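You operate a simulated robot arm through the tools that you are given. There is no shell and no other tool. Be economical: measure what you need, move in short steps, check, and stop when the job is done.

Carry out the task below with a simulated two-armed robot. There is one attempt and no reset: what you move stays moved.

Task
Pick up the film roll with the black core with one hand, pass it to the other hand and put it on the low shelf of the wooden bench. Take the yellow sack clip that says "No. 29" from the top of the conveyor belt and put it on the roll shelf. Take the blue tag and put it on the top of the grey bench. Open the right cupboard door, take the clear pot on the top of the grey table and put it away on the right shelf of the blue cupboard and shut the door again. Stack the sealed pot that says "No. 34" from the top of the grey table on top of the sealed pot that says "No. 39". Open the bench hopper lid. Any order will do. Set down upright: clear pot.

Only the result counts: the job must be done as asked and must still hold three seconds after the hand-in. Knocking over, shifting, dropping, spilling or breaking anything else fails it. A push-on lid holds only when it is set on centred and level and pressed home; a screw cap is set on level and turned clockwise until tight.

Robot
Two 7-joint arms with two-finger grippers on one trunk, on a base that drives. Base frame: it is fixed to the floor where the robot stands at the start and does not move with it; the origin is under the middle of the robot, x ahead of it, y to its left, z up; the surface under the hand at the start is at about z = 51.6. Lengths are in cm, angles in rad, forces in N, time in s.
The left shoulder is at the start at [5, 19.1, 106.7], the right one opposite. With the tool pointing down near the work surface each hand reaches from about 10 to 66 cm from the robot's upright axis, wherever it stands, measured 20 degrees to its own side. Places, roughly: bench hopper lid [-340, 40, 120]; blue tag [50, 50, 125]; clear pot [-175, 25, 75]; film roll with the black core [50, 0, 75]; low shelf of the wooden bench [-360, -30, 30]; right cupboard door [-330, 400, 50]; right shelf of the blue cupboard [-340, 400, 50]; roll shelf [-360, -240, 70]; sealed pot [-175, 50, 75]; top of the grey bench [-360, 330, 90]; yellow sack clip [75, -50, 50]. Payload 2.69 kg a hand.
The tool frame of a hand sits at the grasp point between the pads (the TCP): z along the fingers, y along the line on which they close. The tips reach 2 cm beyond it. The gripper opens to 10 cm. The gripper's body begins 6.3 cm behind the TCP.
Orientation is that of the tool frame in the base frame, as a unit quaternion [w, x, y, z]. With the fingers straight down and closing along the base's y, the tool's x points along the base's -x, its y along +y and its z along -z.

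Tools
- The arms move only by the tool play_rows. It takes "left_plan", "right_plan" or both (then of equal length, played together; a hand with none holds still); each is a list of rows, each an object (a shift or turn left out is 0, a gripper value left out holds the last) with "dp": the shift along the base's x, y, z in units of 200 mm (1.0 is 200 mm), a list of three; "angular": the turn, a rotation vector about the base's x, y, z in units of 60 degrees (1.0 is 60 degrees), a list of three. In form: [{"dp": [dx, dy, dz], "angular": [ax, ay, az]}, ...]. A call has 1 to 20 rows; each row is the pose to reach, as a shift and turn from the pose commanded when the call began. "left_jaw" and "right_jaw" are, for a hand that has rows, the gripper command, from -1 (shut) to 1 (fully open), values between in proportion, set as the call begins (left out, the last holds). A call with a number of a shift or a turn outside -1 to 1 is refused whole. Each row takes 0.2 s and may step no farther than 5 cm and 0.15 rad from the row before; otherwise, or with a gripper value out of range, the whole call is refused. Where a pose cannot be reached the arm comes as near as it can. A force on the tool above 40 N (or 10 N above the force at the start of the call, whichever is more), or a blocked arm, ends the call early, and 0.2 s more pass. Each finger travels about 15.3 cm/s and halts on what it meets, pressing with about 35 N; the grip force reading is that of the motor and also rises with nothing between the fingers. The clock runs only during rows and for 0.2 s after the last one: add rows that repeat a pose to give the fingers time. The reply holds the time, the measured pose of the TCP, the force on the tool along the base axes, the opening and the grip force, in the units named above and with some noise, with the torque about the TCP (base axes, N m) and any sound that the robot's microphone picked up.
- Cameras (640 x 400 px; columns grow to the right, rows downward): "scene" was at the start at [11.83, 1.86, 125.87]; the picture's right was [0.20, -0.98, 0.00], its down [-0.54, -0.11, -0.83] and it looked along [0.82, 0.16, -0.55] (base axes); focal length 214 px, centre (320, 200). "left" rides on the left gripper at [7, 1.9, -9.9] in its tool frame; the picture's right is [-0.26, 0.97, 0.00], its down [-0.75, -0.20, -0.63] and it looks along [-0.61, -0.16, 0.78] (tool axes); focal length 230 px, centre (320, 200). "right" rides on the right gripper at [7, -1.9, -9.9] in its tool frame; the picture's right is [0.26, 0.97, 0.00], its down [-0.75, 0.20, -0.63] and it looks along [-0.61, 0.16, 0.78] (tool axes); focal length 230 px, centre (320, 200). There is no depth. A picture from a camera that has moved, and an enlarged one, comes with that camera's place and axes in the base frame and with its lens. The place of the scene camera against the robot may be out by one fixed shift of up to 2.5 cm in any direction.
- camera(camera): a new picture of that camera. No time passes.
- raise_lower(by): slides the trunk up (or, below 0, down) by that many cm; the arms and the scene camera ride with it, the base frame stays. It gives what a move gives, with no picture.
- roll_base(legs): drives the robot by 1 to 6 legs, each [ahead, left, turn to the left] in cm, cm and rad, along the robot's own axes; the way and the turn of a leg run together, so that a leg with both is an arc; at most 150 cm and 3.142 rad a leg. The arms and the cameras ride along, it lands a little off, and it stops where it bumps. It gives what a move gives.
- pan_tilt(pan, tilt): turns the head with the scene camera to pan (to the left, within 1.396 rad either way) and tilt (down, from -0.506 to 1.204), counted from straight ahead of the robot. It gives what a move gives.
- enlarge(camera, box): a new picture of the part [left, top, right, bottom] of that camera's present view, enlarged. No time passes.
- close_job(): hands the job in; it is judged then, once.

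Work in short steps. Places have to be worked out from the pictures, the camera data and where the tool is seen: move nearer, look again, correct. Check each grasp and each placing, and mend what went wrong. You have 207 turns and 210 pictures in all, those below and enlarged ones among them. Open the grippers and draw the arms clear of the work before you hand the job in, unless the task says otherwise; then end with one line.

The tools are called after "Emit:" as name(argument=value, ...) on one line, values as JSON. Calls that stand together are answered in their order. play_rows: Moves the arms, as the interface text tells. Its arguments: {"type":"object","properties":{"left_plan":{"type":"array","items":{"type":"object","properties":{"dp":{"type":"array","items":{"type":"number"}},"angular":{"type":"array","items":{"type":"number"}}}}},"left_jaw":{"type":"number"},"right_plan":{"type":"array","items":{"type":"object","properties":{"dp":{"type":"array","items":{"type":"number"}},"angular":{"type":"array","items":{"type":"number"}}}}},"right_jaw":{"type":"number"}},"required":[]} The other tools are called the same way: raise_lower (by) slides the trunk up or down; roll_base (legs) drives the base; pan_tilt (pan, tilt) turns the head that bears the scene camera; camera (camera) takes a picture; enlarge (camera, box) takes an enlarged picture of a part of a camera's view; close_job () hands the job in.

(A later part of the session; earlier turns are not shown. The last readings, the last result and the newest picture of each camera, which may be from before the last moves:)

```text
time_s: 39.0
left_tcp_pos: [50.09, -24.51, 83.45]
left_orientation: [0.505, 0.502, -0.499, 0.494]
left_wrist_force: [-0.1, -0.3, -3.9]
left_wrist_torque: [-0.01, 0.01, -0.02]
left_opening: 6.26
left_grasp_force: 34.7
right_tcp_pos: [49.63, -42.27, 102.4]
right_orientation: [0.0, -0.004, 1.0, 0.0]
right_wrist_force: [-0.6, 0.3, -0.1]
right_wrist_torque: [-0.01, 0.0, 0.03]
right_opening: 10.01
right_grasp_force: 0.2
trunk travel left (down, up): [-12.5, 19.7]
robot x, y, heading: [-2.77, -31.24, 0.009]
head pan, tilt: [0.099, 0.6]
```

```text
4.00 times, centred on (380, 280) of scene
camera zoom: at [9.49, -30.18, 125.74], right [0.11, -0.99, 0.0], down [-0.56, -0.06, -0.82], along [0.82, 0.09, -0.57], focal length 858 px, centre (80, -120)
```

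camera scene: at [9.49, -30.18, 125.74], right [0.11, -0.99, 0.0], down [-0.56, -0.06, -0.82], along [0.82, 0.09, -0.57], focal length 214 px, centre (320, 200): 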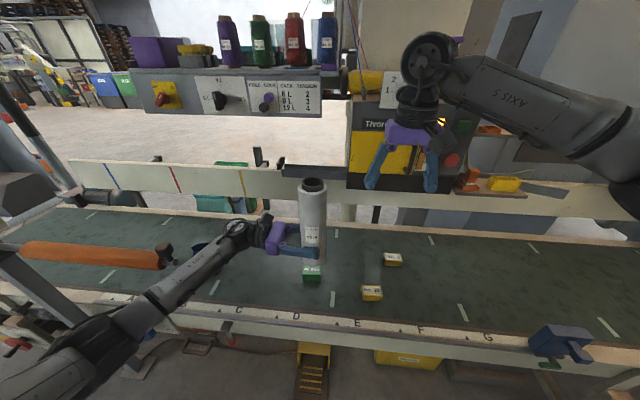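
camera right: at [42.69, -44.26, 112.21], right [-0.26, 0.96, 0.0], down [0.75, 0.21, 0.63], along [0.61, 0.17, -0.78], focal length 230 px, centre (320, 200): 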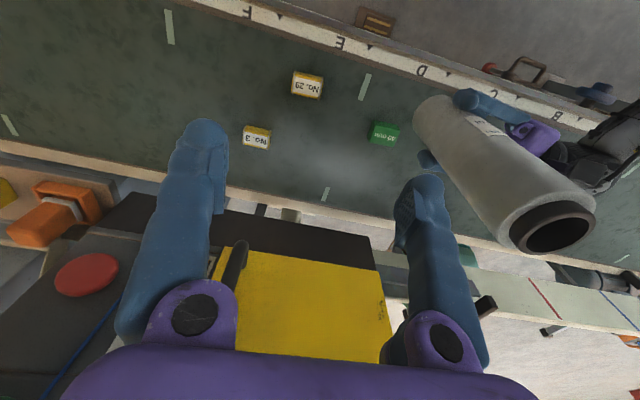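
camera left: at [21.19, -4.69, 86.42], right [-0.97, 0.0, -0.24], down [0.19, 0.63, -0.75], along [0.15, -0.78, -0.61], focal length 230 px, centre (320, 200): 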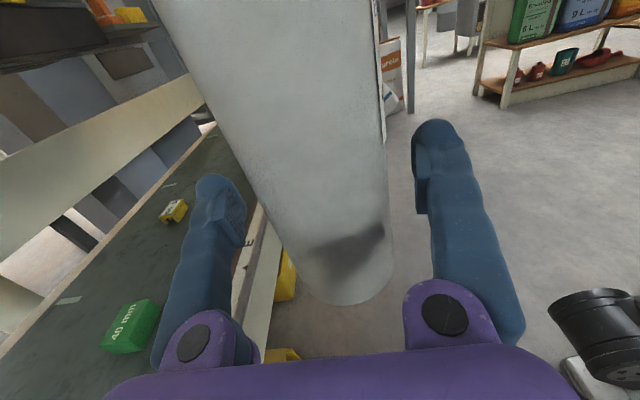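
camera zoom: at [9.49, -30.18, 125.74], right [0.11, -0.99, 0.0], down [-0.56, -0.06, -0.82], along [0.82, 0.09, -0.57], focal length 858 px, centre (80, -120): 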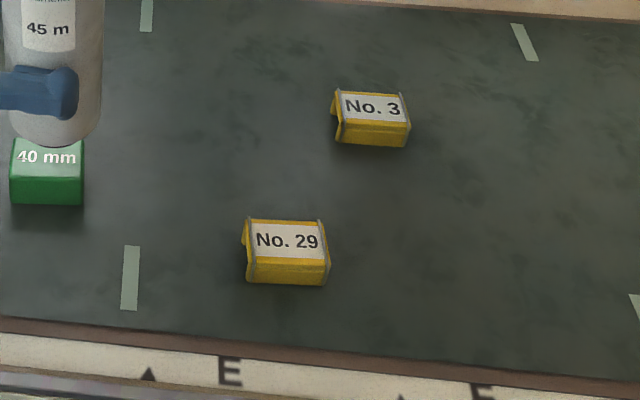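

I bring the right hand down over the clip to about z=64 and check the aim.

Emit:
play_rows(right_plan=[{"dp": [0.1, -0.03, -0.1]}, {"dp": [0.2, -0.06, -0.25]}, {"dp": [0.315, -0.06, -0.45]}, {"dp": [0.315, -0.06, -0.65]}, {"dp": [0.315, -0.06, -0.85]}, {"dp": [0.315, -0.06, -1.0]}])

Emit:
play_rows(right_plan=[{"dp": [0, 0, -0.2]}, {"dp": [0, 0, -0.4]}, {"dp": [0, 0, -0.6]}, {"dp": [0, 0, -0.8]}, {"dp": [0, 0, -0.9]}, {"dp": [0, 0, -0.9]}])

Emit:
camera(camera="right")

Emit:
camera(camera="scene")

```text
time_s: 39.8
left_tcp_pos: [49.84, -24.49, 83.44]
left_orientation: [0.505, 0.502, -0.5, 0.493]
left_wrist_force: [-1.1, 0.0, -3.6]
left_wrist_torque: [-0.02, -0.03, -0.02]
left_opening: 6.26
left_grasp_force: 35.2
right_tcp_pos: [55.43, -43.46, 93.89]
right_orientation: [-0.001, -0.004, 1.0, 0.0]
right_wrist_force: [-7.3, -0.8, 3.1]
right_wrist_torque: [-0.02, -0.75, -0.29]
right_opening: 10.0
right_grasp_force: 0.0
trunk travel left (down, up): [-12.5, 19.7]
robot x, y, heading: [-2.21, -31.48, 0.007]
head pan, tilt: [0.099, 0.6]
stopped in row 4 (right hand): the force on the tool passed its limit at 76 N (the readings are from after the stop); the commanded pose is now the measured one
```

```text
time_s: 41.2
left_tcp_pos: [49.97, -24.46, 83.48]
left_orientation: [0.506, 0.501, -0.5, 0.493]
left_wrist_force: [-0.3, 0.2, -3.1]
left_wrist_torque: [0.0, -0.01, -0.01]
left_opening: 6.24
left_grasp_force: 34.4
right_tcp_pos: [55.58, -43.45, 75.5]
right_orientation: [-0.002, -0.003, 1.0, -0.001]
right_wrist_force: [1.1, -0.7, 0.2]
right_wrist_torque: [-0.02, 0.03, -0.03]
right_opening: 9.99
right_grasp_force: 0.0
trunk travel left (down, up): [-12.5, 19.7]
robot x, y, heading: [-2.7, -31.25, 0.007]
head pan, tilt: [0.099, 0.6]
```

```text
177 pictures are left
camera right: at [48.62, -45.32, 85.41], right [-0.26, 0.96, 0.0], down [0.75, 0.21, 0.63], along [0.61, 0.17, -0.78], focal length 230 px, centre (320, 200)
```

right: 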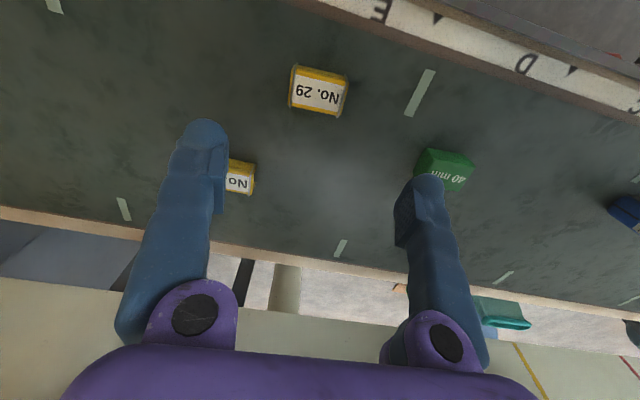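

```text
176 pictures are left
camera scene: at [9.43, -30.19, 125.75], right [0.11, -0.99, 0.0], down [-0.56, -0.06, -0.82], along [0.82, 0.09, -0.57], focal length 214 px, centre (320, 200)
```

scene: 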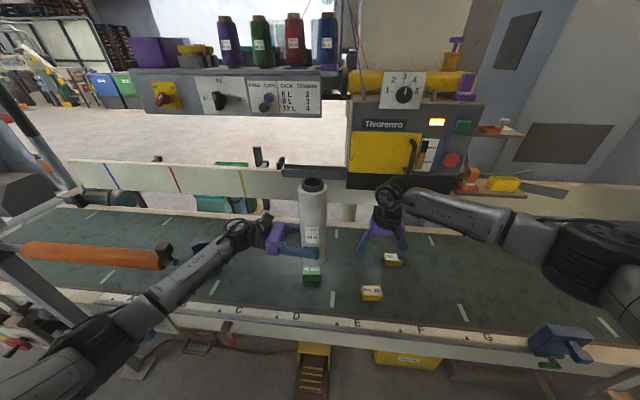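

Something by the machine was touched, probably the wrist on the door handle, so I will back away toward -x when lifting. The clip is at [56, -43.3]. I continue down.

Emit:
play_rows(right_plan=[{"dp": [0.01, 0.005, -0.2]}, {"dp": [0.02, 0.007, -0.4]}, {"dp": [0.02, 0.007, -0.6]}, {"dp": [0.02, 0.007, -0.75]}, {"dp": [0.02, 0.007, -0.85]}, {"dp": [0.02, 0.007, -0.85]}])

Emit:
camera(camera="right")

```text
time_s: 42.6
left_tcp_pos: [50.09, -24.51, 83.31]
left_orientation: [0.506, 0.502, -0.499, 0.493]
left_wrist_force: [0.9, -0.4, -3.1]
left_wrist_torque: [0.03, 0.0, -0.01]
left_opening: 6.26
left_grasp_force: 35.0
right_tcp_pos: [55.86, -43.16, 58.7]
right_orientation: [-0.001, -0.003, 1.0, 0.0]
right_wrist_force: [0.3, -0.1, 1.2]
right_wrist_torque: [-0.01, 0.01, -0.01]
right_opening: 10.0
right_grasp_force: 0.1
trunk travel left (down, up): [-12.5, 19.7]
robot x, y, heading: [-2.6, -31.21, 0.007]
head pan, tilt: [0.099, 0.6]
```

```text
175 pictures are left
camera right: at [48.92, -45.13, 68.74], right [-0.26, 0.96, 0.0], down [0.75, 0.21, 0.63], along [0.61, 0.17, -0.78], focal length 230 px, centre (320, 200)
```

right: 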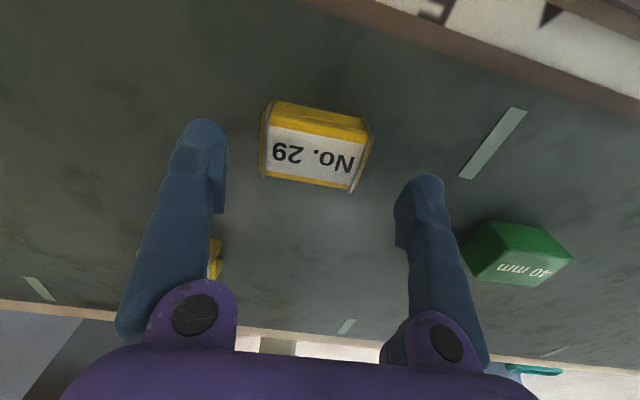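

Aim is good. I go down the last 4.4 cm and close.

Emit:
play_rows(right_plan=[{"dp": [0.01, -0.02, -0.1]}, {"dp": [0.01, -0.02, -0.21]}, {"dp": [0.01, -0.02, -0.21]}])

Emit:
play_rows(right_plan=[{"dp": [0, 0, 0]}, {"dp": [0, 0, 0]}, {"dp": [0, 0, 0]}], right_jaw=-1)

Emit:
play_rows(right_plan=[{"dp": [0, 0, 0.1]}, {"dp": [0, 0, 0.25]}, {"dp": [0, 0, 0.25]}])

Emit:
camera(camera="right")

```text
time_s: 43.4
left_tcp_pos: [49.99, -24.51, 83.44]
left_orientation: [0.506, 0.502, -0.499, 0.493]
left_wrist_force: [-0.3, 0.4, -2.7]
left_wrist_torque: [0.02, -0.01, 0.0]
left_opening: 6.25
left_grasp_force: 35.2
right_tcp_pos: [56.05, -43.64, 54.52]
right_orientation: [-0.002, -0.003, 1.0, -0.001]
right_wrist_force: [-0.2, -0.2, 0.0]
right_wrist_torque: [-0.01, 0.0, 0.02]
right_opening: 10.0
right_grasp_force: 0.3
trunk travel left (down, up): [-12.5, 19.7]
robot x, y, heading: [-2.41, -31.37, 0.009]
head pan, tilt: [0.099, 0.6]
```

```text
time_s: 44.2
left_tcp_pos: [49.99, -24.53, 83.45]
left_orientation: [0.506, 0.501, -0.5, 0.493]
left_wrist_force: [0.7, 0.3, -3.2]
left_wrist_torque: [0.0, 0.01, -0.03]
left_opening: 6.26
left_grasp_force: 34.6
right_tcp_pos: [56.01, -43.57, 54.5]
right_orientation: [-0.002, -0.003, 1.0, -0.001]
right_wrist_force: [0.0, 0.0, -0.2]
right_wrist_torque: [-0.02, 0.01, -0.01]
right_opening: 6.88
right_grasp_force: 35.2
trunk travel left (down, up): [-12.5, 19.7]
robot x, y, heading: [-2.18, -31.26, 0.001]
head pan, tilt: [0.099, 0.6]
```

```text
time_s: 45.0
left_tcp_pos: [50.02, -24.52, 83.43]
left_orientation: [0.506, 0.502, -0.499, 0.493]
left_wrist_force: [-0.7, 0.6, -3.8]
left_wrist_torque: [0.02, -0.04, -0.04]
left_opening: 6.27
left_grasp_force: 35.1
right_tcp_pos: [56.21, -43.63, 59.49]
right_orientation: [-0.002, -0.003, 1.0, -0.001]
right_wrist_force: [-0.4, 0.2, -0.5]
right_wrist_torque: [0.02, 0.03, -0.02]
right_opening: 0.0
right_grasp_force: 29.3
trunk travel left (down, up): [-12.5, 19.7]
robot x, y, heading: [-2.41, -31.29, 0.008]
head pan, tilt: [0.099, 0.6]
```

```text
174 pictures are left
camera right: at [49.23, -45.58, 69.44], right [-0.26, 0.96, 0.0], down [0.75, 0.21, 0.63], along [0.6, 0.17, -0.78], focal length 230 px, centre (320, 200)
```

right: 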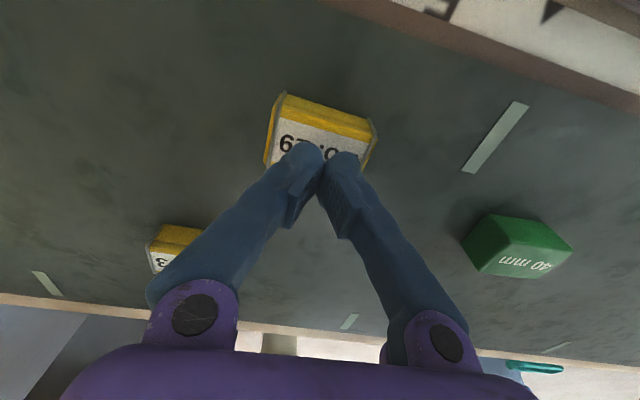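

The clip slipped out of the grip and is still standing on the belt. I look at its profile before trying another grip.

Emit:
enlarge(camera="right", box=[240, 70, 400, 170])

Emit:
camera(camera="left")

Emit:
enlarge(camera="scene", box=[340, 240, 420, 300])

```text
4.00 times, centred on (320, 120) of right
camera zoom: at [49.23, -45.58, 69.44], right [-0.26, 0.96, 0.0], down [0.75, 0.21, 0.63], along [0.6, 0.17, -0.78], focal length 920 px, centre (320, 520)
```

zoom: 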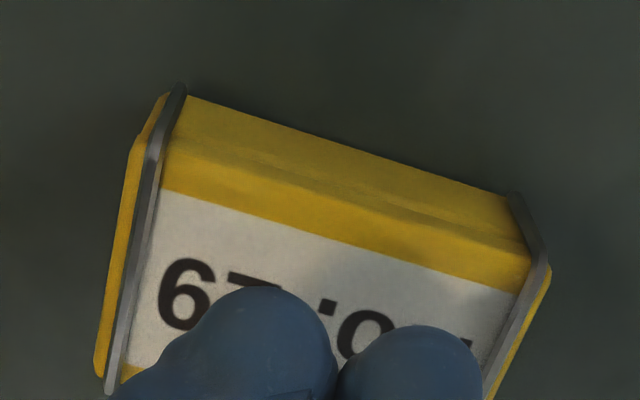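

```text
172 pictures are left
camera left: at [48.4, -14.62, 90.44], right [-0.97, 0.01, -0.24], down [0.2, 0.63, -0.75], along [0.15, -0.78, -0.61], focal length 230 px, centre (320, 200)
```

left: 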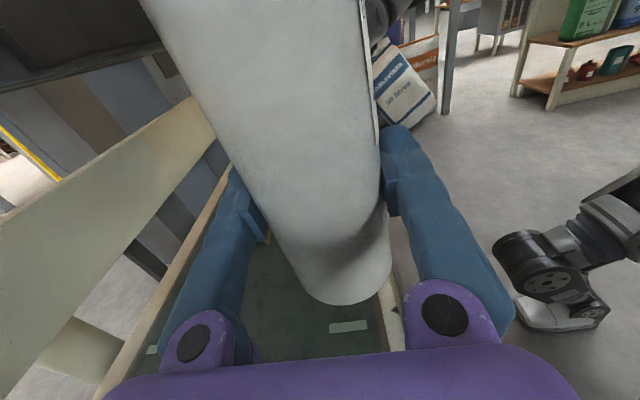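

```text
6.67 times, centred on (380, 270) of scene
camera zoom: at [9.44, -30.18, 125.75], right [0.11, -0.99, 0.0], down [-0.56, -0.06, -0.82], along [0.82, 0.09, -0.57], focal length 1430 px, centre (-80, -267)
```

zoom: 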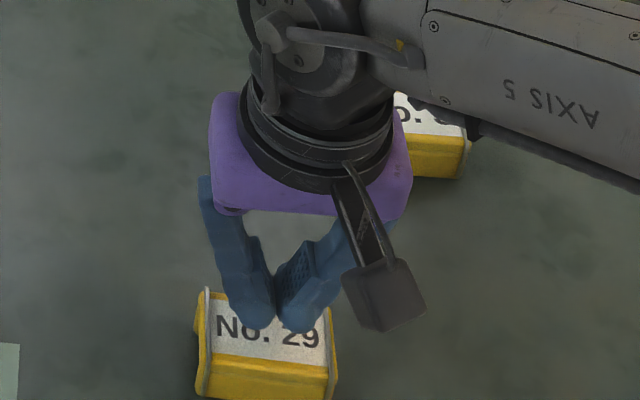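

The body has bevelled long edges with rims and jaws at the ends, so gripping the ends was poor. I open, rise a little and turn the gripper 90° to grip across x.

Emit:
play_rows(right_plan=[{"dp": [0, 0, 0.1], "angular": [0, 0, 0]}, {"dp": [0, 0, 0.2], "angular": [0, 0, -0.14]}, {"dp": [0, 0, 0.25], "angular": [0, 0, -0.28]}, {"dp": [0, 0, 0.25], "angular": [0, 0, -0.42]}, {"dp": [0, 0, 0.25], "angular": [0, 0, -0.56]}, {"dp": [0, 0, 0.25], "angular": [0, 0, -0.7]}, {"dp": [0, 0, 0.25], "angular": [0, 0, -0.75]}], right_jaw=1)

Emit:
play_rows(right_plan=[{"angular": [0, 0, -0.14]}, {"angular": [0, 0, -0.28]}, {"angular": [0, 0, -0.42]}, {"angular": [0, 0, -0.56]}, {"angular": [0, 0, -0.7]}, {"angular": [0, 0, -0.75]}, {"angular": [0, 0, -0.75]}])

Emit:
camera(camera="right")

Emit:
camera(camera="scene")

```text
time_s: 46.6
left_tcp_pos: [49.97, -24.44, 83.34]
left_orientation: [0.506, 0.502, -0.499, 0.493]
left_wrist_force: [-0.5, -1.0, -3.9]
left_wrist_torque: [-0.01, 0.01, 0.0]
left_opening: 6.25
left_grasp_force: 34.6
right_tcp_pos: [56.23, -43.77, 64.49]
right_orientation: [-0.002, 0.38, 0.925, -0.001]
right_wrist_force: [-0.3, 0.3, 0.0]
right_wrist_torque: [-0.05, 0.01, -0.03]
right_opening: 9.98
right_grasp_force: 0.0
trunk travel left (down, up): [-12.5, 19.7]
robot x, y, heading: [-2.44, -31.77, 0.012]
head pan, tilt: [0.099, 0.6]
```

```text
time_s: 48.2
left_tcp_pos: [50.01, -24.51, 83.35]
left_orientation: [0.506, 0.501, -0.5, 0.493]
left_wrist_force: [0.0, 0.4, -3.1]
left_wrist_torque: [0.03, 0.0, 0.01]
left_opening: 6.27
left_grasp_force: 35.1
right_tcp_pos: [56.26, -43.79, 64.62]
right_orientation: [-0.001, 0.705, 0.709, 0.0]
right_wrist_force: [-0.5, 0.4, 0.2]
right_wrist_torque: [-0.03, 0.0, -0.01]
right_opening: 10.01
right_grasp_force: 0.1
trunk travel left (down, up): [-12.5, 19.7]
robot x, y, heading: [-2.53, -31.22, 0.007]
head pan, tilt: [0.099, 0.6]
```

```text
170 pictures are left
camera right: at [54.29, -36.83, 74.46], right [0.96, 0.26, 0.0], down [0.2, -0.75, 0.63], along [0.16, -0.61, -0.78], focal length 230 px, centre (320, 200)
```

right: 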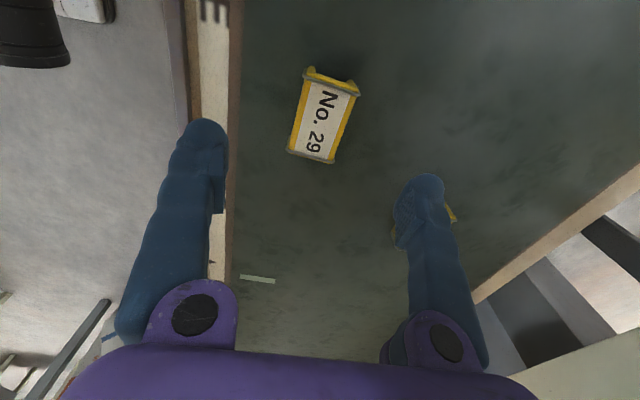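

```text
169 pictures are left
camera scene: at [9.44, -30.19, 125.75], right [0.11, -0.99, 0.0], down [-0.56, -0.06, -0.82], along [0.82, 0.09, -0.57], focal length 214 px, centre (320, 200)
```

scene: 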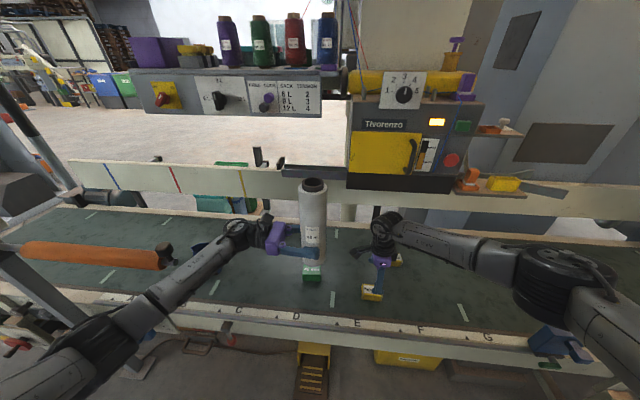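

The clip sits right under the hand at [56.3, -43.5]. I go down, close and lift a little to test.

Emit:
play_rows(right_plan=[{"dp": [0, 0.01, -0.2]}, {"dp": [0, 0.01, -0.4]}, {"dp": [0, 0.01, -0.53]}, {"dp": [0, 0.01, -0.53]}])

Emit:
play_rows(right_plan=[{"dp": [0, 0, 0]}, {"dp": [0, 0, 0]}, {"dp": [0, 0, 0]}, {"dp": [0, 0, 0]}], right_jaw=-1)

Emit:
camera(camera="right")

```text
time_s: 49.2
left_tcp_pos: [49.9, -24.48, 83.39]
left_orientation: [0.505, 0.502, -0.499, 0.494]
left_wrist_force: [-0.6, 0.0, -3.7]
left_wrist_torque: [-0.01, 0.0, -0.03]
left_opening: 6.28
left_grasp_force: 34.6
right_tcp_pos: [56.21, -43.47, 53.83]
right_orientation: [-0.003, 0.705, 0.709, 0.0]
right_wrist_force: [-0.7, -0.1, 0.4]
right_wrist_torque: [-0.03, -0.01, -0.04]
right_opening: 10.02
right_grasp_force: 0.0
trunk travel left (down, up): [-12.5, 19.7]
robot x, y, heading: [-2.33, -31.12, 0.007]
head pan, tilt: [0.099, 0.6]
```

```text
time_s: 50.2
left_tcp_pos: [49.91, -24.45, 83.52]
left_orientation: [0.506, 0.501, -0.5, 0.493]
left_wrist_force: [-0.1, 0.7, -3.0]
left_wrist_torque: [-0.02, 0.02, -0.01]
left_opening: 6.26
left_grasp_force: 35.3
right_tcp_pos: [56.16, -43.39, 53.91]
right_orientation: [-0.001, 0.705, 0.709, 0.001]
right_wrist_force: [1.9, -0.3, 5.1]
right_wrist_torque: [0.01, -0.04, 0.0]
right_opening: 4.1
right_grasp_force: 34.8
trunk travel left (down, up): [-12.5, 19.7]
robot x, y, heading: [-2.2, -31.2, 0.006]
head pan, tilt: [0.099, 0.6]
```

```text
168 pictures are left
camera right: at [54.25, -36.5, 63.92], right [0.96, 0.26, 0.0], down [0.2, -0.75, 0.63], along [0.17, -0.61, -0.78], focal length 230 px, centre (320, 200)
```

right: 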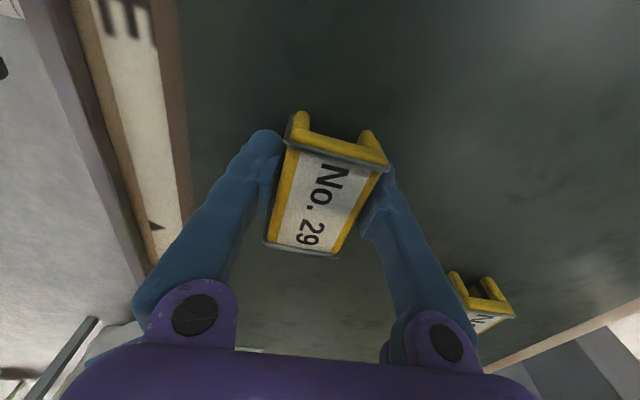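

Gripped across the body at 4.1 cm. I lift a little and check.

Emit:
play_rows(right_plan=[{"dp": [0, 0, 0.1]}, {"dp": [0, 0, 0.25]}, {"dp": [-0.05, 0, 0.45]}, {"dp": [-0.05, 0, 0.45]}])

Emit:
camera(camera="right")

```text
time_s: 51.2
left_tcp_pos: [49.87, -24.54, 83.29]
left_orientation: [0.506, 0.502, -0.499, 0.493]
left_wrist_force: [-0.2, -0.5, -3.6]
left_wrist_torque: [-0.03, 0.0, 0.01]
left_opening: 6.26
left_grasp_force: 34.6
right_tcp_pos: [55.19, -43.64, 63.09]
right_orientation: [-0.001, 0.705, 0.709, 0.0]
right_wrist_force: [0.2, -0.9, -0.8]
right_wrist_torque: [0.02, 0.01, 0.01]
right_opening: 4.1
right_grasp_force: 35.7
trunk travel left (down, up): [-12.5, 19.7]
robot x, y, heading: [-2.35, -31.17, 0.005]
head pan, tilt: [0.099, 0.6]
```

```text
167 pictures are left
camera right: at [53.35, -36.72, 73.02], right [0.96, 0.26, 0.0], down [0.21, -0.75, 0.63], along [0.16, -0.61, -0.78], focal length 230 px, centre (320, 200)
```

right: 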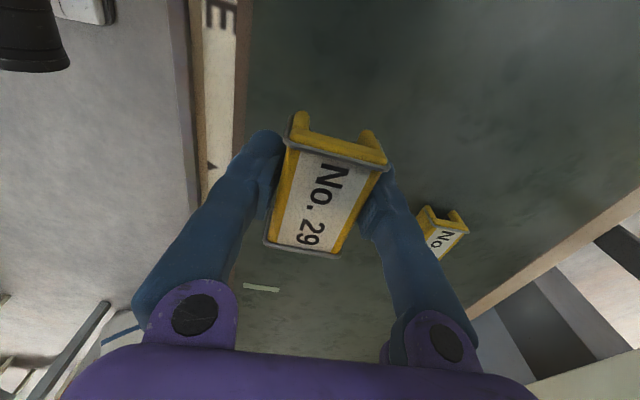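

The clip is held. I draw the right hand back and up, then reverse 20 cm, and then turn left part way to see behind.

Emit:
play_rows(right_plan=[{"dp": [-0.1, 0, 0.2]}, {"dp": [-0.3, 0, 0.35]}, {"dp": [-0.5, 0, 0.5]}, {"dp": [-0.65, 0, 0.65]}, {"dp": [-0.7, 0, 0.85]}, {"dp": [-0.7, 0, 1.0]}, {"dp": [-0.7, 0, 1.0]}])

Emit:
roll_base(legs=[[-20, 0, 0], [0, 0, 1.2]])

Emit:
pan_tilt(pan=0.5, tilt=0.4)

Emit:
camera(camera="scene")

```text
time_s: 52.8
left_tcp_pos: [49.99, -24.46, 83.31]
left_orientation: [0.506, 0.501, -0.5, 0.493]
left_wrist_force: [-0.4, 0.2, -4.3]
left_wrist_torque: [-0.01, -0.02, 0.02]
left_opening: 6.25
left_grasp_force: 34.9
right_tcp_pos: [41.06, -43.51, 83.25]
right_orientation: [-0.002, 0.705, 0.709, 0.0]
right_wrist_force: [-0.5, -0.2, -0.4]
right_wrist_torque: [0.01, -0.03, 0.03]
right_opening: 4.13
right_grasp_force: 35.1
trunk travel left (down, up): [-12.5, 19.7]
robot x, y, heading: [-2.24, -31.09, 0.005]
head pan, tilt: [0.099, 0.6]
```

```text
time_s: 57.4
left_tcp_pos: [-9.56, 19.79, 83.34]
left_orientation: [0.142, 0.695, -0.132, 0.692]
left_wrist_force: [-0.1, 0.0, -3.5]
left_wrist_torque: [0.02, -0.03, 0.01]
left_opening: 6.25
left_grasp_force: 35.0
right_tcp_pos: [4.77, 4.38, 83.17]
right_orientation: [-0.001, 0.187, 0.982, 0.0]
right_wrist_force: [-0.1, 0.2, -0.2]
right_wrist_torque: [0.02, 0.0, -0.04]
right_opening: 4.14
right_grasp_force: 35.2
trunk travel left (down, up): [-12.5, 19.7]
robot x, y, heading: [-22.55, -31.48, 1.197]
head pan, tilt: [0.099, 0.6]
```

```text
time_s: 58.3
left_tcp_pos: [-9.55, 19.71, 83.27]
left_orientation: [0.142, 0.695, -0.132, 0.692]
left_wrist_force: [-0.1, -0.7, -3.1]
left_wrist_torque: [-0.03, -0.03, -0.01]
left_opening: 6.23
left_grasp_force: 34.8
right_tcp_pos: [4.71, 4.45, 82.95]
right_orientation: [-0.001, 0.186, 0.982, -0.001]
right_wrist_force: [-0.2, -0.2, -0.9]
right_wrist_torque: [0.02, -0.03, -0.02]
right_opening: 4.14
right_grasp_force: 35.1
trunk travel left (down, up): [-12.5, 19.7]
robot x, y, heading: [-23.04, -31.22, 1.197]
head pan, tilt: [0.499, 0.4]
```

```text
166 pictures are left
camera scene: at [-23.38, -18.36, 127.57], right [0.99, 0.12, 0.0], down [0.05, -0.39, -0.92], along [-0.11, 0.91, -0.39], focal length 214 px, centre (320, 200)
```

scene: 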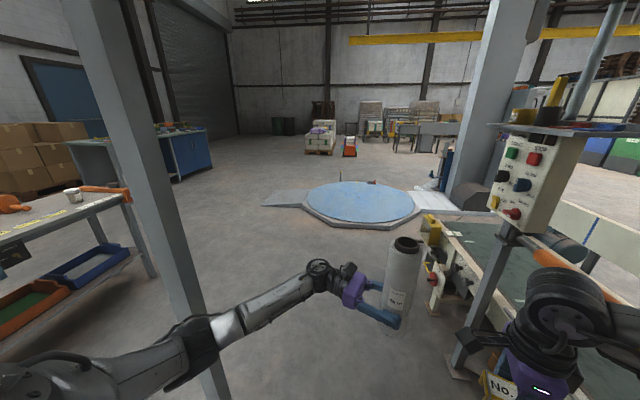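

A steel column stands at about [-79, 32] and the grey table is beyond it. I pan further left to see the layout.

Emit:
pan_tilt(pan=1.39, tilt=0.4)

Emit:
camera(camera="scene")

Emit:
roll_base(legs=[[0, 0, 1.1]])

Emit:
camera(camera="scene")

```text
time_s: 59.5
left_tcp_pos: [-9.57, 19.8, 83.19]
left_orientation: [0.143, 0.695, -0.133, 0.692]
left_wrist_force: [0.7, -0.4, -3.7]
left_wrist_torque: [0.02, 0.04, -0.05]
left_opening: 6.26
left_grasp_force: 34.7
right_tcp_pos: [4.81, 4.57, 83.03]
right_orientation: [-0.001, 0.186, 0.983, -0.001]
right_wrist_force: [-0.2, 0.5, 0.5]
right_wrist_torque: [0.0, 0.01, -0.02]
right_opening: 4.14
right_grasp_force: 35.1
trunk travel left (down, up): [-12.5, 19.7]
robot x, y, heading: [-22.51, -31.37, 1.195]
head pan, tilt: [1.389, 0.4]
```

```text
165 pictures are left
camera scene: at [-30.1, -22.66, 127.58], right [0.53, 0.85, 0.0], down [0.33, -0.21, -0.92], along [-0.78, 0.49, -0.39], focal length 214 px, centre (320, 200)
```

scene: 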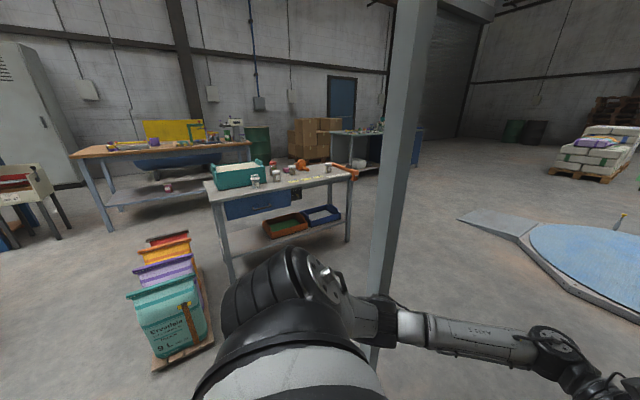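

```text
time_s: 61.6
left_tcp_pos: [-39.1, 16.4, 83.3]
left_orientation: [-0.059, 0.698, 0.071, 0.71]
left_wrist_force: [0.6, -0.1, -4.2]
left_wrist_torque: [-0.02, 0.0, 0.01]
left_opening: 6.25
left_grasp_force: 34.4
right_tcp_pos: [-21.21, 13.87, 82.93]
right_orientation: [0.0, -0.126, 0.992, -0.001]
right_wrist_force: [-0.7, 0.0, 0.3]
right_wrist_torque: [0.01, -0.01, 0.01]
right_opening: 4.14
right_grasp_force: 34.4
trunk travel left (down, up): [-12.5, 19.7]
robot x, y, heading: [-22.55, -31.57, 1.83]
head pan, tilt: [1.389, 0.4]
stopped in leg 1: the force on the tool passed its limit at 73 N (the readings are from after the stop); the commanded pose is now the measured one
```

```text
164 pictures are left
camera scene: at [-33.58, -28.16, 127.59], right [-0.08, 1.0, 0.0], down [0.39, 0.03, -0.92], along [-0.92, -0.07, -0.39], focal length 214 px, centre (320, 200)
```

scene: 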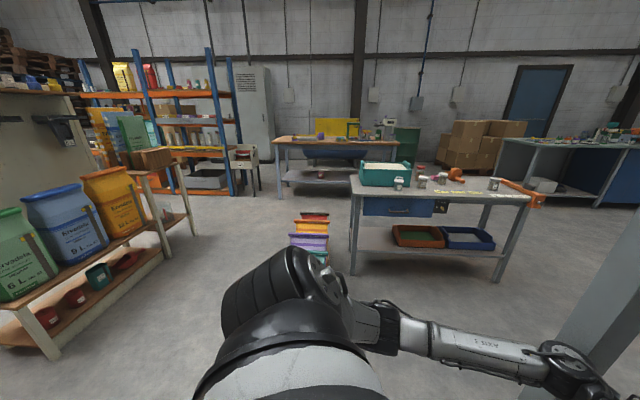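

The left wrist touched the column, which I now place at about [-57, 10]. I turn back a little, reverse away from it, and then finish turning to face -x.

Emit:
roll_base(legs=[[0, 0, -0.35], [-55, 0, 0], [0, 0, 1.66]])

Emit:
pan_tilt(pan=0.0, tilt=0.5)

Emit:
camera(camera="scene")

```text
time_s: 62.3
left_tcp_pos: [-38.92, 16.47, 82.92]
left_orientation: [-0.057, 0.699, 0.072, 0.709]
left_wrist_force: [-0.1, 0.0, -3.2]
left_wrist_torque: [-0.04, 0.02, 0.0]
left_opening: 6.25
left_grasp_force: 34.8
right_tcp_pos: [-20.94, 13.84, 83.19]
right_orientation: [0.0, -0.123, 0.992, 0.0]
right_wrist_force: [-0.3, -0.5, -0.4]
right_wrist_torque: [-0.03, 0.02, 0.01]
right_opening: 4.11
right_grasp_force: 34.7
trunk travel left (down, up): [-12.5, 19.7]
robot x, y, heading: [-22.37, -31.12, 1.82]
head pan, tilt: [1.389, 0.4]
stopped in leg 1: the robot was blocked; the commanded pose is now the measured one
```

```text
time_s: 63.9
left_tcp_pos: [-39.08, 16.53, 83.13]
left_orientation: [-0.057, 0.699, 0.072, 0.709]
left_wrist_force: [-0.4, -0.4, -3.4]
left_wrist_torque: [0.02, 0.0, -0.02]
left_opening: 6.22
left_grasp_force: 34.7
right_tcp_pos: [-20.92, 13.82, 83.02]
right_orientation: [0.001, -0.123, 0.992, -0.001]
right_wrist_force: [-0.4, 0.2, -0.6]
right_wrist_torque: [0.0, -0.02, -0.01]
right_opening: 4.12
right_grasp_force: 35.4
trunk travel left (down, up): [-12.5, 19.7]
robot x, y, heading: [-22.93, -31.36, 1.821]
head pan, tilt: [0.0, 0.499]
```

```text
163 pictures are left
camera scene: at [-26.61, -18.68, 126.67], right [0.97, 0.25, 0.0], down [0.12, -0.46, -0.88], along [-0.22, 0.85, -0.48], focal length 214 px, centre (320, 200)
```

scene: 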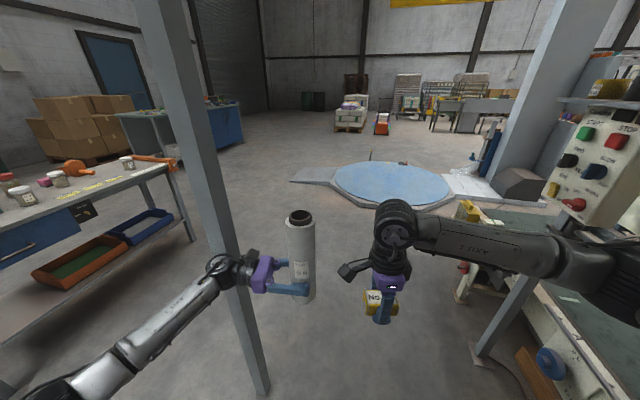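

The arm rests against the column, so turning back is blocked. I reverse straight out instead.

Emit:
roll_base(legs=[[-45, 0, 0]])

Emit:
camera(camera="scene")

```text
time_s: 66.5
left_tcp_pos: [-28.33, -25.46, 83.09]
left_orientation: [-0.057, 0.699, 0.072, 0.709]
left_wrist_force: [0.5, -0.4, -3.4]
left_wrist_torque: [0.04, 0.02, 0.03]
left_opening: 6.22
left_grasp_force: 34.9
right_tcp_pos: [-10.24, -28.06, 82.94]
right_orientation: [0.0, -0.124, 0.992, -0.001]
right_wrist_force: [0.2, 0.0, -0.2]
right_wrist_torque: [0.02, 0.01, -0.01]
right_opening: 4.11
right_grasp_force: 35.0
trunk travel left (down, up): [-12.5, 19.7]
robot x, y, heading: [-11.94, -73.5, 1.826]
head pan, tilt: [0.0, 0.499]
```

```text
162 pictures are left
camera scene: at [-15.78, -60.62, 126.67], right [0.97, 0.25, 0.0], down [0.12, -0.46, -0.88], along [-0.22, 0.85, -0.48], focal length 214 px, centre (320, 200)
```

scene: 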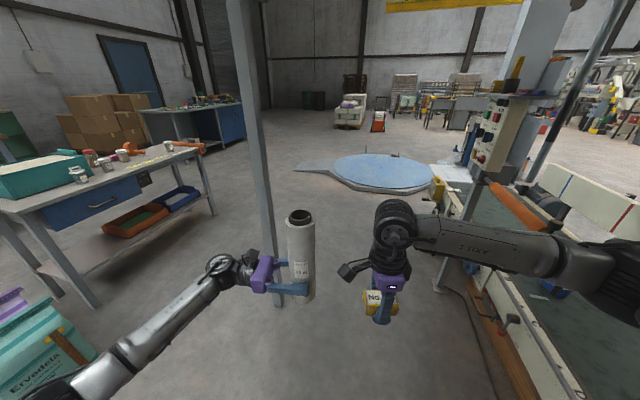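

We are clear now. I turn to face -x and look ahead.

Emit:
roll_base(legs=[[0, 0, 1.31]])

Emit:
camera(camera="scene")

```text
time_s: 70.2
left_tcp_pos: [-62.21, -78.18, 83.04]
left_orientation: [-0.483, 0.506, 0.488, 0.522]
left_wrist_force: [0.0, -0.4, -3.4]
left_wrist_torque: [-0.02, 0.02, 0.0]
left_opening: 6.25
left_grasp_force: 35.0
right_tcp_pos: [-55.3, -61.24, 82.95]
right_orientation: [-0.001, 0.71, -0.704, 0.001]
right_wrist_force: [0.1, -0.5, -0.3]
right_wrist_torque: [0.02, -0.01, 0.0]
right_opening: 4.14
right_grasp_force: 35.4
trunk travel left (down, up): [-12.5, 19.7]
robot x, y, heading: [-11.98, -73.32, -3.127]
head pan, tilt: [0.0, 0.499]
```

```text
161 pictures are left
camera scene: at [-25.61, -73.49, 126.66], right [-0.01, 1.0, 0.0], down [0.48, 0.01, -0.88], along [-0.88, -0.01, -0.48], focal length 214 px, centre (320, 200)
```

scene: 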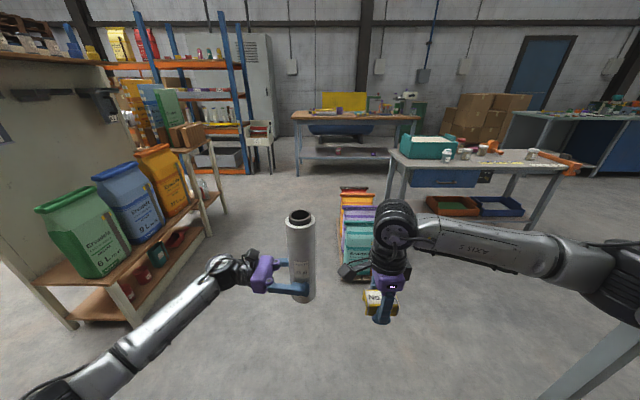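

The corridor runs between the sacks (y about -50) and the bag rack (y about -185). I drive along y=-120 to about x=-220 and look.

Emit:
roll_base(legs=[[0, 47, 0], [110, 0, 0], [98, 0, 0]])

Emit:
pan_tilt(pan=0.5, tilt=0.4)

Emit:
camera(camera="scene")

Emit:
pan_tilt(pan=-0.6, tilt=0.5)

Emit:
camera(camera="scene")

```text
time_s: 84.7
left_tcp_pos: [-268.62, -131.77, 83.05]
left_orientation: [-0.488, 0.501, 0.494, 0.517]
left_wrist_force: [0.3, -0.5, -2.7]
left_wrist_torque: [0.0, -0.02, 0.03]
left_opening: 6.25
left_grasp_force: 34.9
right_tcp_pos: [-261.91, -114.56, 83.0]
right_orientation: [-0.001, 0.718, -0.696, 0.001]
right_wrist_force: [-0.1, 0.1, -0.9]
right_wrist_torque: [0.0, -0.01, 0.01]
right_opening: 4.13
right_grasp_force: 35.4
trunk travel left (down, up): [-12.5, 19.7]
robot x, y, heading: [-218.17, -125.57, -3.104]
head pan, tilt: [0.0, 0.499]
```

```text
time_s: 85.6
left_tcp_pos: [-268.48, -131.7, 82.91]
left_orientation: [-0.488, 0.502, 0.493, 0.517]
left_wrist_force: [-0.2, 0.3, -3.8]
left_wrist_torque: [0.01, 0.02, 0.0]
left_opening: 6.21
left_grasp_force: 34.8
right_tcp_pos: [-261.8, -114.65, 82.96]
right_orientation: [-0.001, 0.718, -0.696, 0.001]
right_wrist_force: [0.2, -0.1, 0.2]
right_wrist_torque: [0.0, -0.01, -0.02]
right_opening: 4.12
right_grasp_force: 34.6
trunk travel left (down, up): [-12.5, 19.7]
robot x, y, heading: [-218.14, -125.91, -3.105]
head pan, tilt: [0.499, 0.4]
```

```text
160 pictures are left
camera scene: at [-230.87, -130.61, 127.57], right [-0.51, 0.86, 0.0], down [0.34, 0.2, -0.92], along [-0.79, -0.47, -0.39], focal length 214 px, centre (320, 200)
```

scene: 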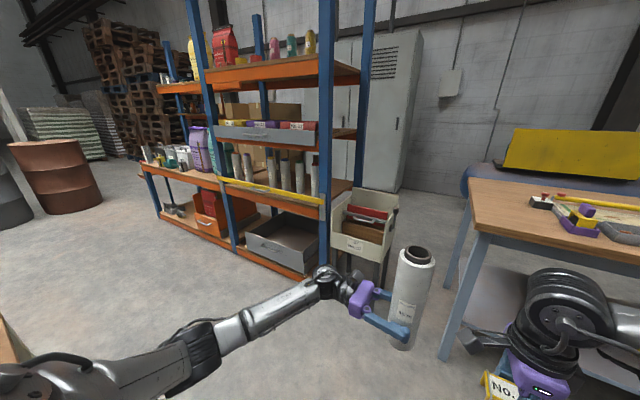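

```text
time_s: 87.0
left_tcp_pos: [-268.4, -131.76, 83.03]
left_orientation: [-0.488, 0.501, 0.493, 0.517]
left_wrist_force: [0.3, 0.4, -3.5]
left_wrist_torque: [-0.01, -0.02, 0.02]
left_opening: 6.22
left_grasp_force: 34.7
right_tcp_pos: [-261.72, -114.62, 83.0]
right_orientation: [-0.001, 0.718, -0.696, 0.001]
right_wrist_force: [-0.3, -0.2, -1.0]
right_wrist_torque: [0.04, 0.0, -0.02]
right_opening: 4.12
right_grasp_force: 35.2
trunk travel left (down, up): [-12.5, 19.7]
robot x, y, heading: [-217.78, -125.84, -3.106]
head pan, tilt: [-0.6, 0.499]
```

```text
159 pictures are left
camera scene: at [-230.58, -121.04, 126.66], right [0.54, 0.84, 0.0], down [0.4, -0.26, -0.88], along [-0.74, 0.47, -0.48], focal length 214 px, centre (320, 200)
```

scene: 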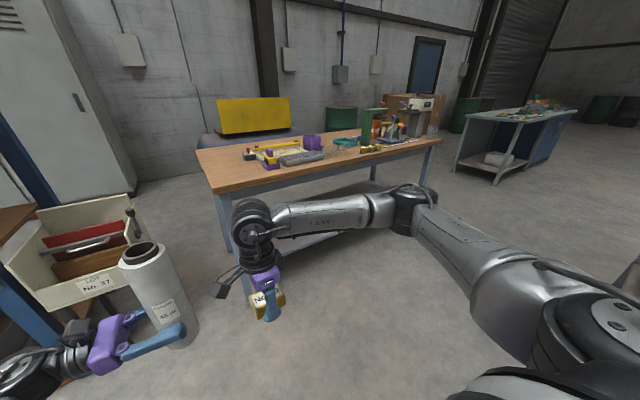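

The rack on the left has a shelf with standing rolls. I zoom in on it.

Emit:
pan_tilt(pan=0.7, tilt=0.35)

Emit:
enlarge(camera="scene", box=[180, 80, 440, 300])

```text
time_s: 88.4
left_tcp_pos: [-268.44, -131.74, 83.0]
left_orientation: [-0.487, 0.501, 0.493, 0.518]
left_wrist_force: [0.3, -0.5, -4.1]
left_wrist_torque: [-0.01, -0.02, 0.01]
left_opening: 6.23
left_grasp_force: 35.3
right_tcp_pos: [-261.89, -114.59, 82.92]
right_orientation: [-0.001, 0.717, -0.697, 0.0]
right_wrist_force: [0.0, -0.1, -0.3]
right_wrist_torque: [-0.02, 0.0, 0.03]
right_opening: 4.12
right_grasp_force: 35.1
trunk travel left (down, up): [-12.5, 19.7]
robot x, y, heading: [-217.88, -125.85, -3.108]
head pan, tilt: [0.7, 0.351]
```

```text
1.82 times, centred on (310, 190) of scene
camera zoom: at [-229.81, -132.14, 128.03], right [-0.67, 0.74, 0.0], down [0.26, 0.23, -0.94], along [-0.7, -0.63, -0.34], focal length 390 px, centre (338, 218)
```

zoom: 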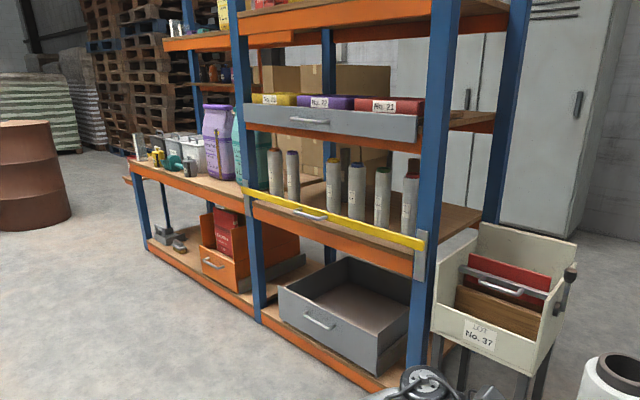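

The roll shelf is the right bay with a yellow bar at its front (x about -345). There is a free gap between standing rolls near y=-262. I place the film roll on the bench first, so I drive to the front of the wooden bench (edge near x=-318).

Emit:
roll_base(legs=[[0, 0, -0.035], [28, 0, 0], [0, -85, 0]])

Emit:
pan_tilt(pan=0.0, tilt=0.6)

Emit:
camera(camera="scene")

```text
time_s: 98.2
left_tcp_pos: [-296.81, -45.75, 82.97]
left_orientation: [-0.482, 0.507, 0.487, 0.523]
left_wrist_force: [-0.3, -0.5, -4.2]
left_wrist_torque: [0.02, -0.01, 0.01]
left_opening: 6.24
left_grasp_force: 34.6
right_tcp_pos: [-290.01, -28.82, 83.0]
right_orientation: [-0.001, 0.71, -0.705, 0.001]
right_wrist_force: [-0.5, 0.1, -0.7]
right_wrist_torque: [0.04, -0.02, 0.0]
right_opening: 4.13
right_grasp_force: 34.7
trunk travel left (down, up): [-12.5, 19.7]
robot x, y, heading: [-246.01, -40.97, -3.131]
head pan, tilt: [0.7, 0.351]
```

```text
time_s: 99.3
left_tcp_pos: [-296.8, -45.77, 83.06]
left_orientation: [-0.482, 0.507, 0.488, 0.523]
left_wrist_force: [0.7, -0.1, -3.7]
left_wrist_torque: [-0.02, 0.0, 0.03]
left_opening: 6.21
left_grasp_force: 34.6
right_tcp_pos: [-289.99, -28.86, 83.04]
right_orientation: [-0.001, 0.71, -0.705, 0.002]
right_wrist_force: [0.3, -0.3, -0.7]
right_wrist_torque: [0.0, 0.02, -0.04]
right_opening: 4.14
right_grasp_force: 35.1
trunk travel left (down, up): [-12.5, 19.7]
robot x, y, heading: [-246.27, -40.88, -3.126]
head pan, tilt: [0.0, 0.6]
```

```text
157 pictures are left
camera scene: at [-260.02, -41.08, 125.75], right [-0.01, 1.0, 0.0], down [0.56, 0.01, -0.83], along [-0.82, -0.01, -0.56], focal length 214 px, centre (320, 200)
```

scene: 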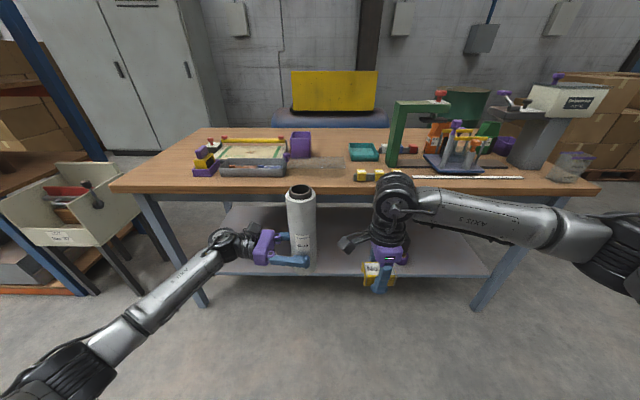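

The low shelf (z about 30, front edge near x=-332) looks empty. I pull the right hand back and turn the left hand to point more forward, with the roll still upright.

Emit:
play_rows(left_plan=[{"angular": [0, 0, 0.14]}, {"angular": [0, 0, 0.28]}, {"angular": [0, 0, 0.42]}, {"angular": [0, 0, 0.56]}, {"angular": [0, 0, 0.7]}, {"angular": [0, 0, 0.84]}, {"angular": [0, 0, 0.98]}, {"angular": [0, 0, 0.98]}], right_plan=[{"dp": [0.1, 0.05, 0]}, {"dp": [0.2, 0.1, 0]}, {"dp": [0.35, 0.15, 0]}, {"dp": [0.5, 0.2, 0]}, {"dp": [0.6, 0.25, 0]}, {"dp": [0.7, 0.3, 0]}, {"dp": [0.8, 0.35, 0]}, {"dp": [0.8, 0.35, 0]}])

Emit:
camera(camera="scene")

```text
time_s: 101.1
left_tcp_pos: [-296.84, -45.79, 83.14]
left_orientation: [0.676, -0.202, -0.674, -0.218]
left_wrist_force: [0.5, -0.2, -2.9]
left_wrist_torque: [-0.02, -0.04, 0.01]
left_opening: 6.17
left_grasp_force: 34.9
right_tcp_pos: [-274.22, -21.95, 82.83]
right_orientation: [-0.003, 0.709, -0.705, 0.002]
right_wrist_force: [-0.3, 0.2, -0.4]
right_wrist_torque: [-0.01, 0.01, 0.0]
right_opening: 4.15
right_grasp_force: 34.5
right hand out of reach, approached as far as the arm can: row 7, 8
trunk travel left (down, up): [-12.5, 19.7]
robot x, y, heading: [-246.22, -41.11, -3.13]
head pan, tilt: [0.0, 0.6]
```

```text
156 pictures are left
camera scene: at [-260.02, -41.09, 125.75], right [-0.01, 1.0, 0.0], down [0.57, 0.01, -0.82], along [-0.82, -0.01, -0.57], focal length 214 px, centre (320, 200)
```

scene: 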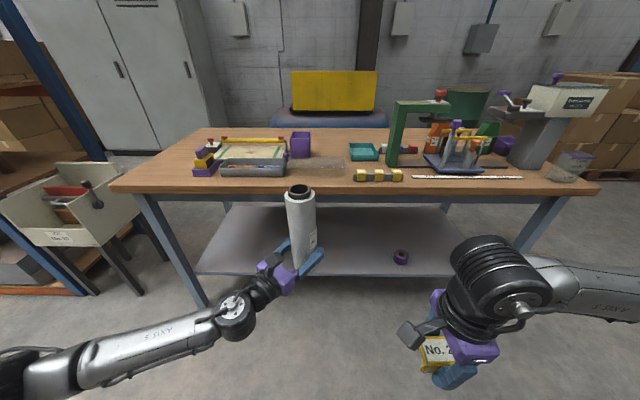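

A small purple item lies on the shelf at about [-341, 2], so I will put the roll near y=-48. I lower the trunk and then the left hand.

Emit:
raise_lower(by=-12.3)

Emit:
play_rows(left_plan=[{"dp": [0, 0, -0.2]}, {"dp": [0, 0, -0.4]}, {"dp": [0, 0, -0.6]}, {"dp": [0, 0, -0.8]}, {"dp": [0, 0, -1.0]}, {"dp": [0, 0, -1.0]}])

Emit:
play_rows(left_plan=[{"dp": [0, 0, -0.15]}, {"dp": [0, 0, -0.3]}, {"dp": [0, 0, -0.45]}, {"dp": [0, 0, -0.5]}])

Emit:
camera(camera="scene")

```text
time_s: 102.6
left_tcp_pos: [-296.88, -45.57, 70.79]
left_orientation: [0.677, -0.201, -0.674, -0.218]
left_wrist_force: [0.4, 0.2, -3.6]
left_wrist_torque: [-0.01, -0.03, 0.01]
left_opening: 6.23
left_grasp_force: 35.4
right_tcp_pos: [-274.21, -21.98, 70.65]
right_orientation: [-0.002, 0.71, -0.704, 0.002]
right_wrist_force: [0.6, -0.4, 0.1]
right_wrist_torque: [0.05, 0.0, -0.01]
right_opening: 4.14
right_grasp_force: 35.4
trunk travel left (down, up): [-0.2, 32.0]
robot x, y, heading: [-246.13, -40.54, -3.131]
head pan, tilt: [0.0, 0.6]
```

```text
time_s: 104.0
left_tcp_pos: [-296.93, -45.62, 50.84]
left_orientation: [0.677, -0.201, -0.674, -0.217]
left_wrist_force: [0.2, 0.2, -2.7]
left_wrist_torque: [-0.02, 0.0, -0.01]
left_opening: 6.19
left_grasp_force: 35.2
right_tcp_pos: [-274.31, -21.93, 70.56]
right_orientation: [-0.003, 0.709, -0.705, 0.001]
right_wrist_force: [-0.6, 0.5, -0.7]
right_wrist_torque: [-0.02, -0.01, -0.01]
right_opening: 4.12
right_grasp_force: 34.6
trunk travel left (down, up): [-0.2, 32.0]
robot x, y, heading: [-246.25, -41.19, -3.128]
head pan, tilt: [0.0, 0.6]
```

```text
time_s: 105.0
left_tcp_pos: [-297.01, -45.72, 40.63]
left_orientation: [0.677, -0.202, -0.674, -0.218]
left_wrist_force: [0.2, -0.7, -3.5]
left_wrist_torque: [0.0, 0.0, 0.0]
left_opening: 6.22
left_grasp_force: 35.1
right_tcp_pos: [-274.34, -21.9, 70.56]
right_orientation: [-0.002, 0.71, -0.704, 0.002]
right_wrist_force: [-0.3, -0.1, -0.2]
right_wrist_torque: [0.0, -0.02, -0.01]
right_opening: 4.13
right_grasp_force: 34.5
trunk travel left (down, up): [-0.2, 32.0]
robot x, y, heading: [-246.21, -41.11, -3.13]
head pan, tilt: [0.0, 0.6]
```

```text
155 pictures are left
camera scene: at [-260.02, -41.08, 113.45], right [-0.01, 1.0, 0.0], down [0.57, 0.01, -0.82], along [-0.82, -0.01, -0.57], focal length 214 px, centre (320, 200)
```

scene: 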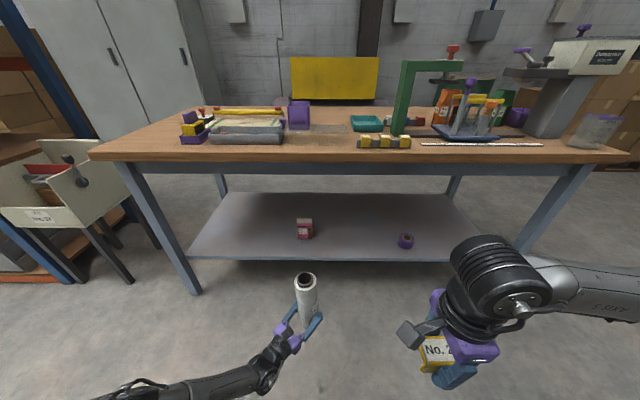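

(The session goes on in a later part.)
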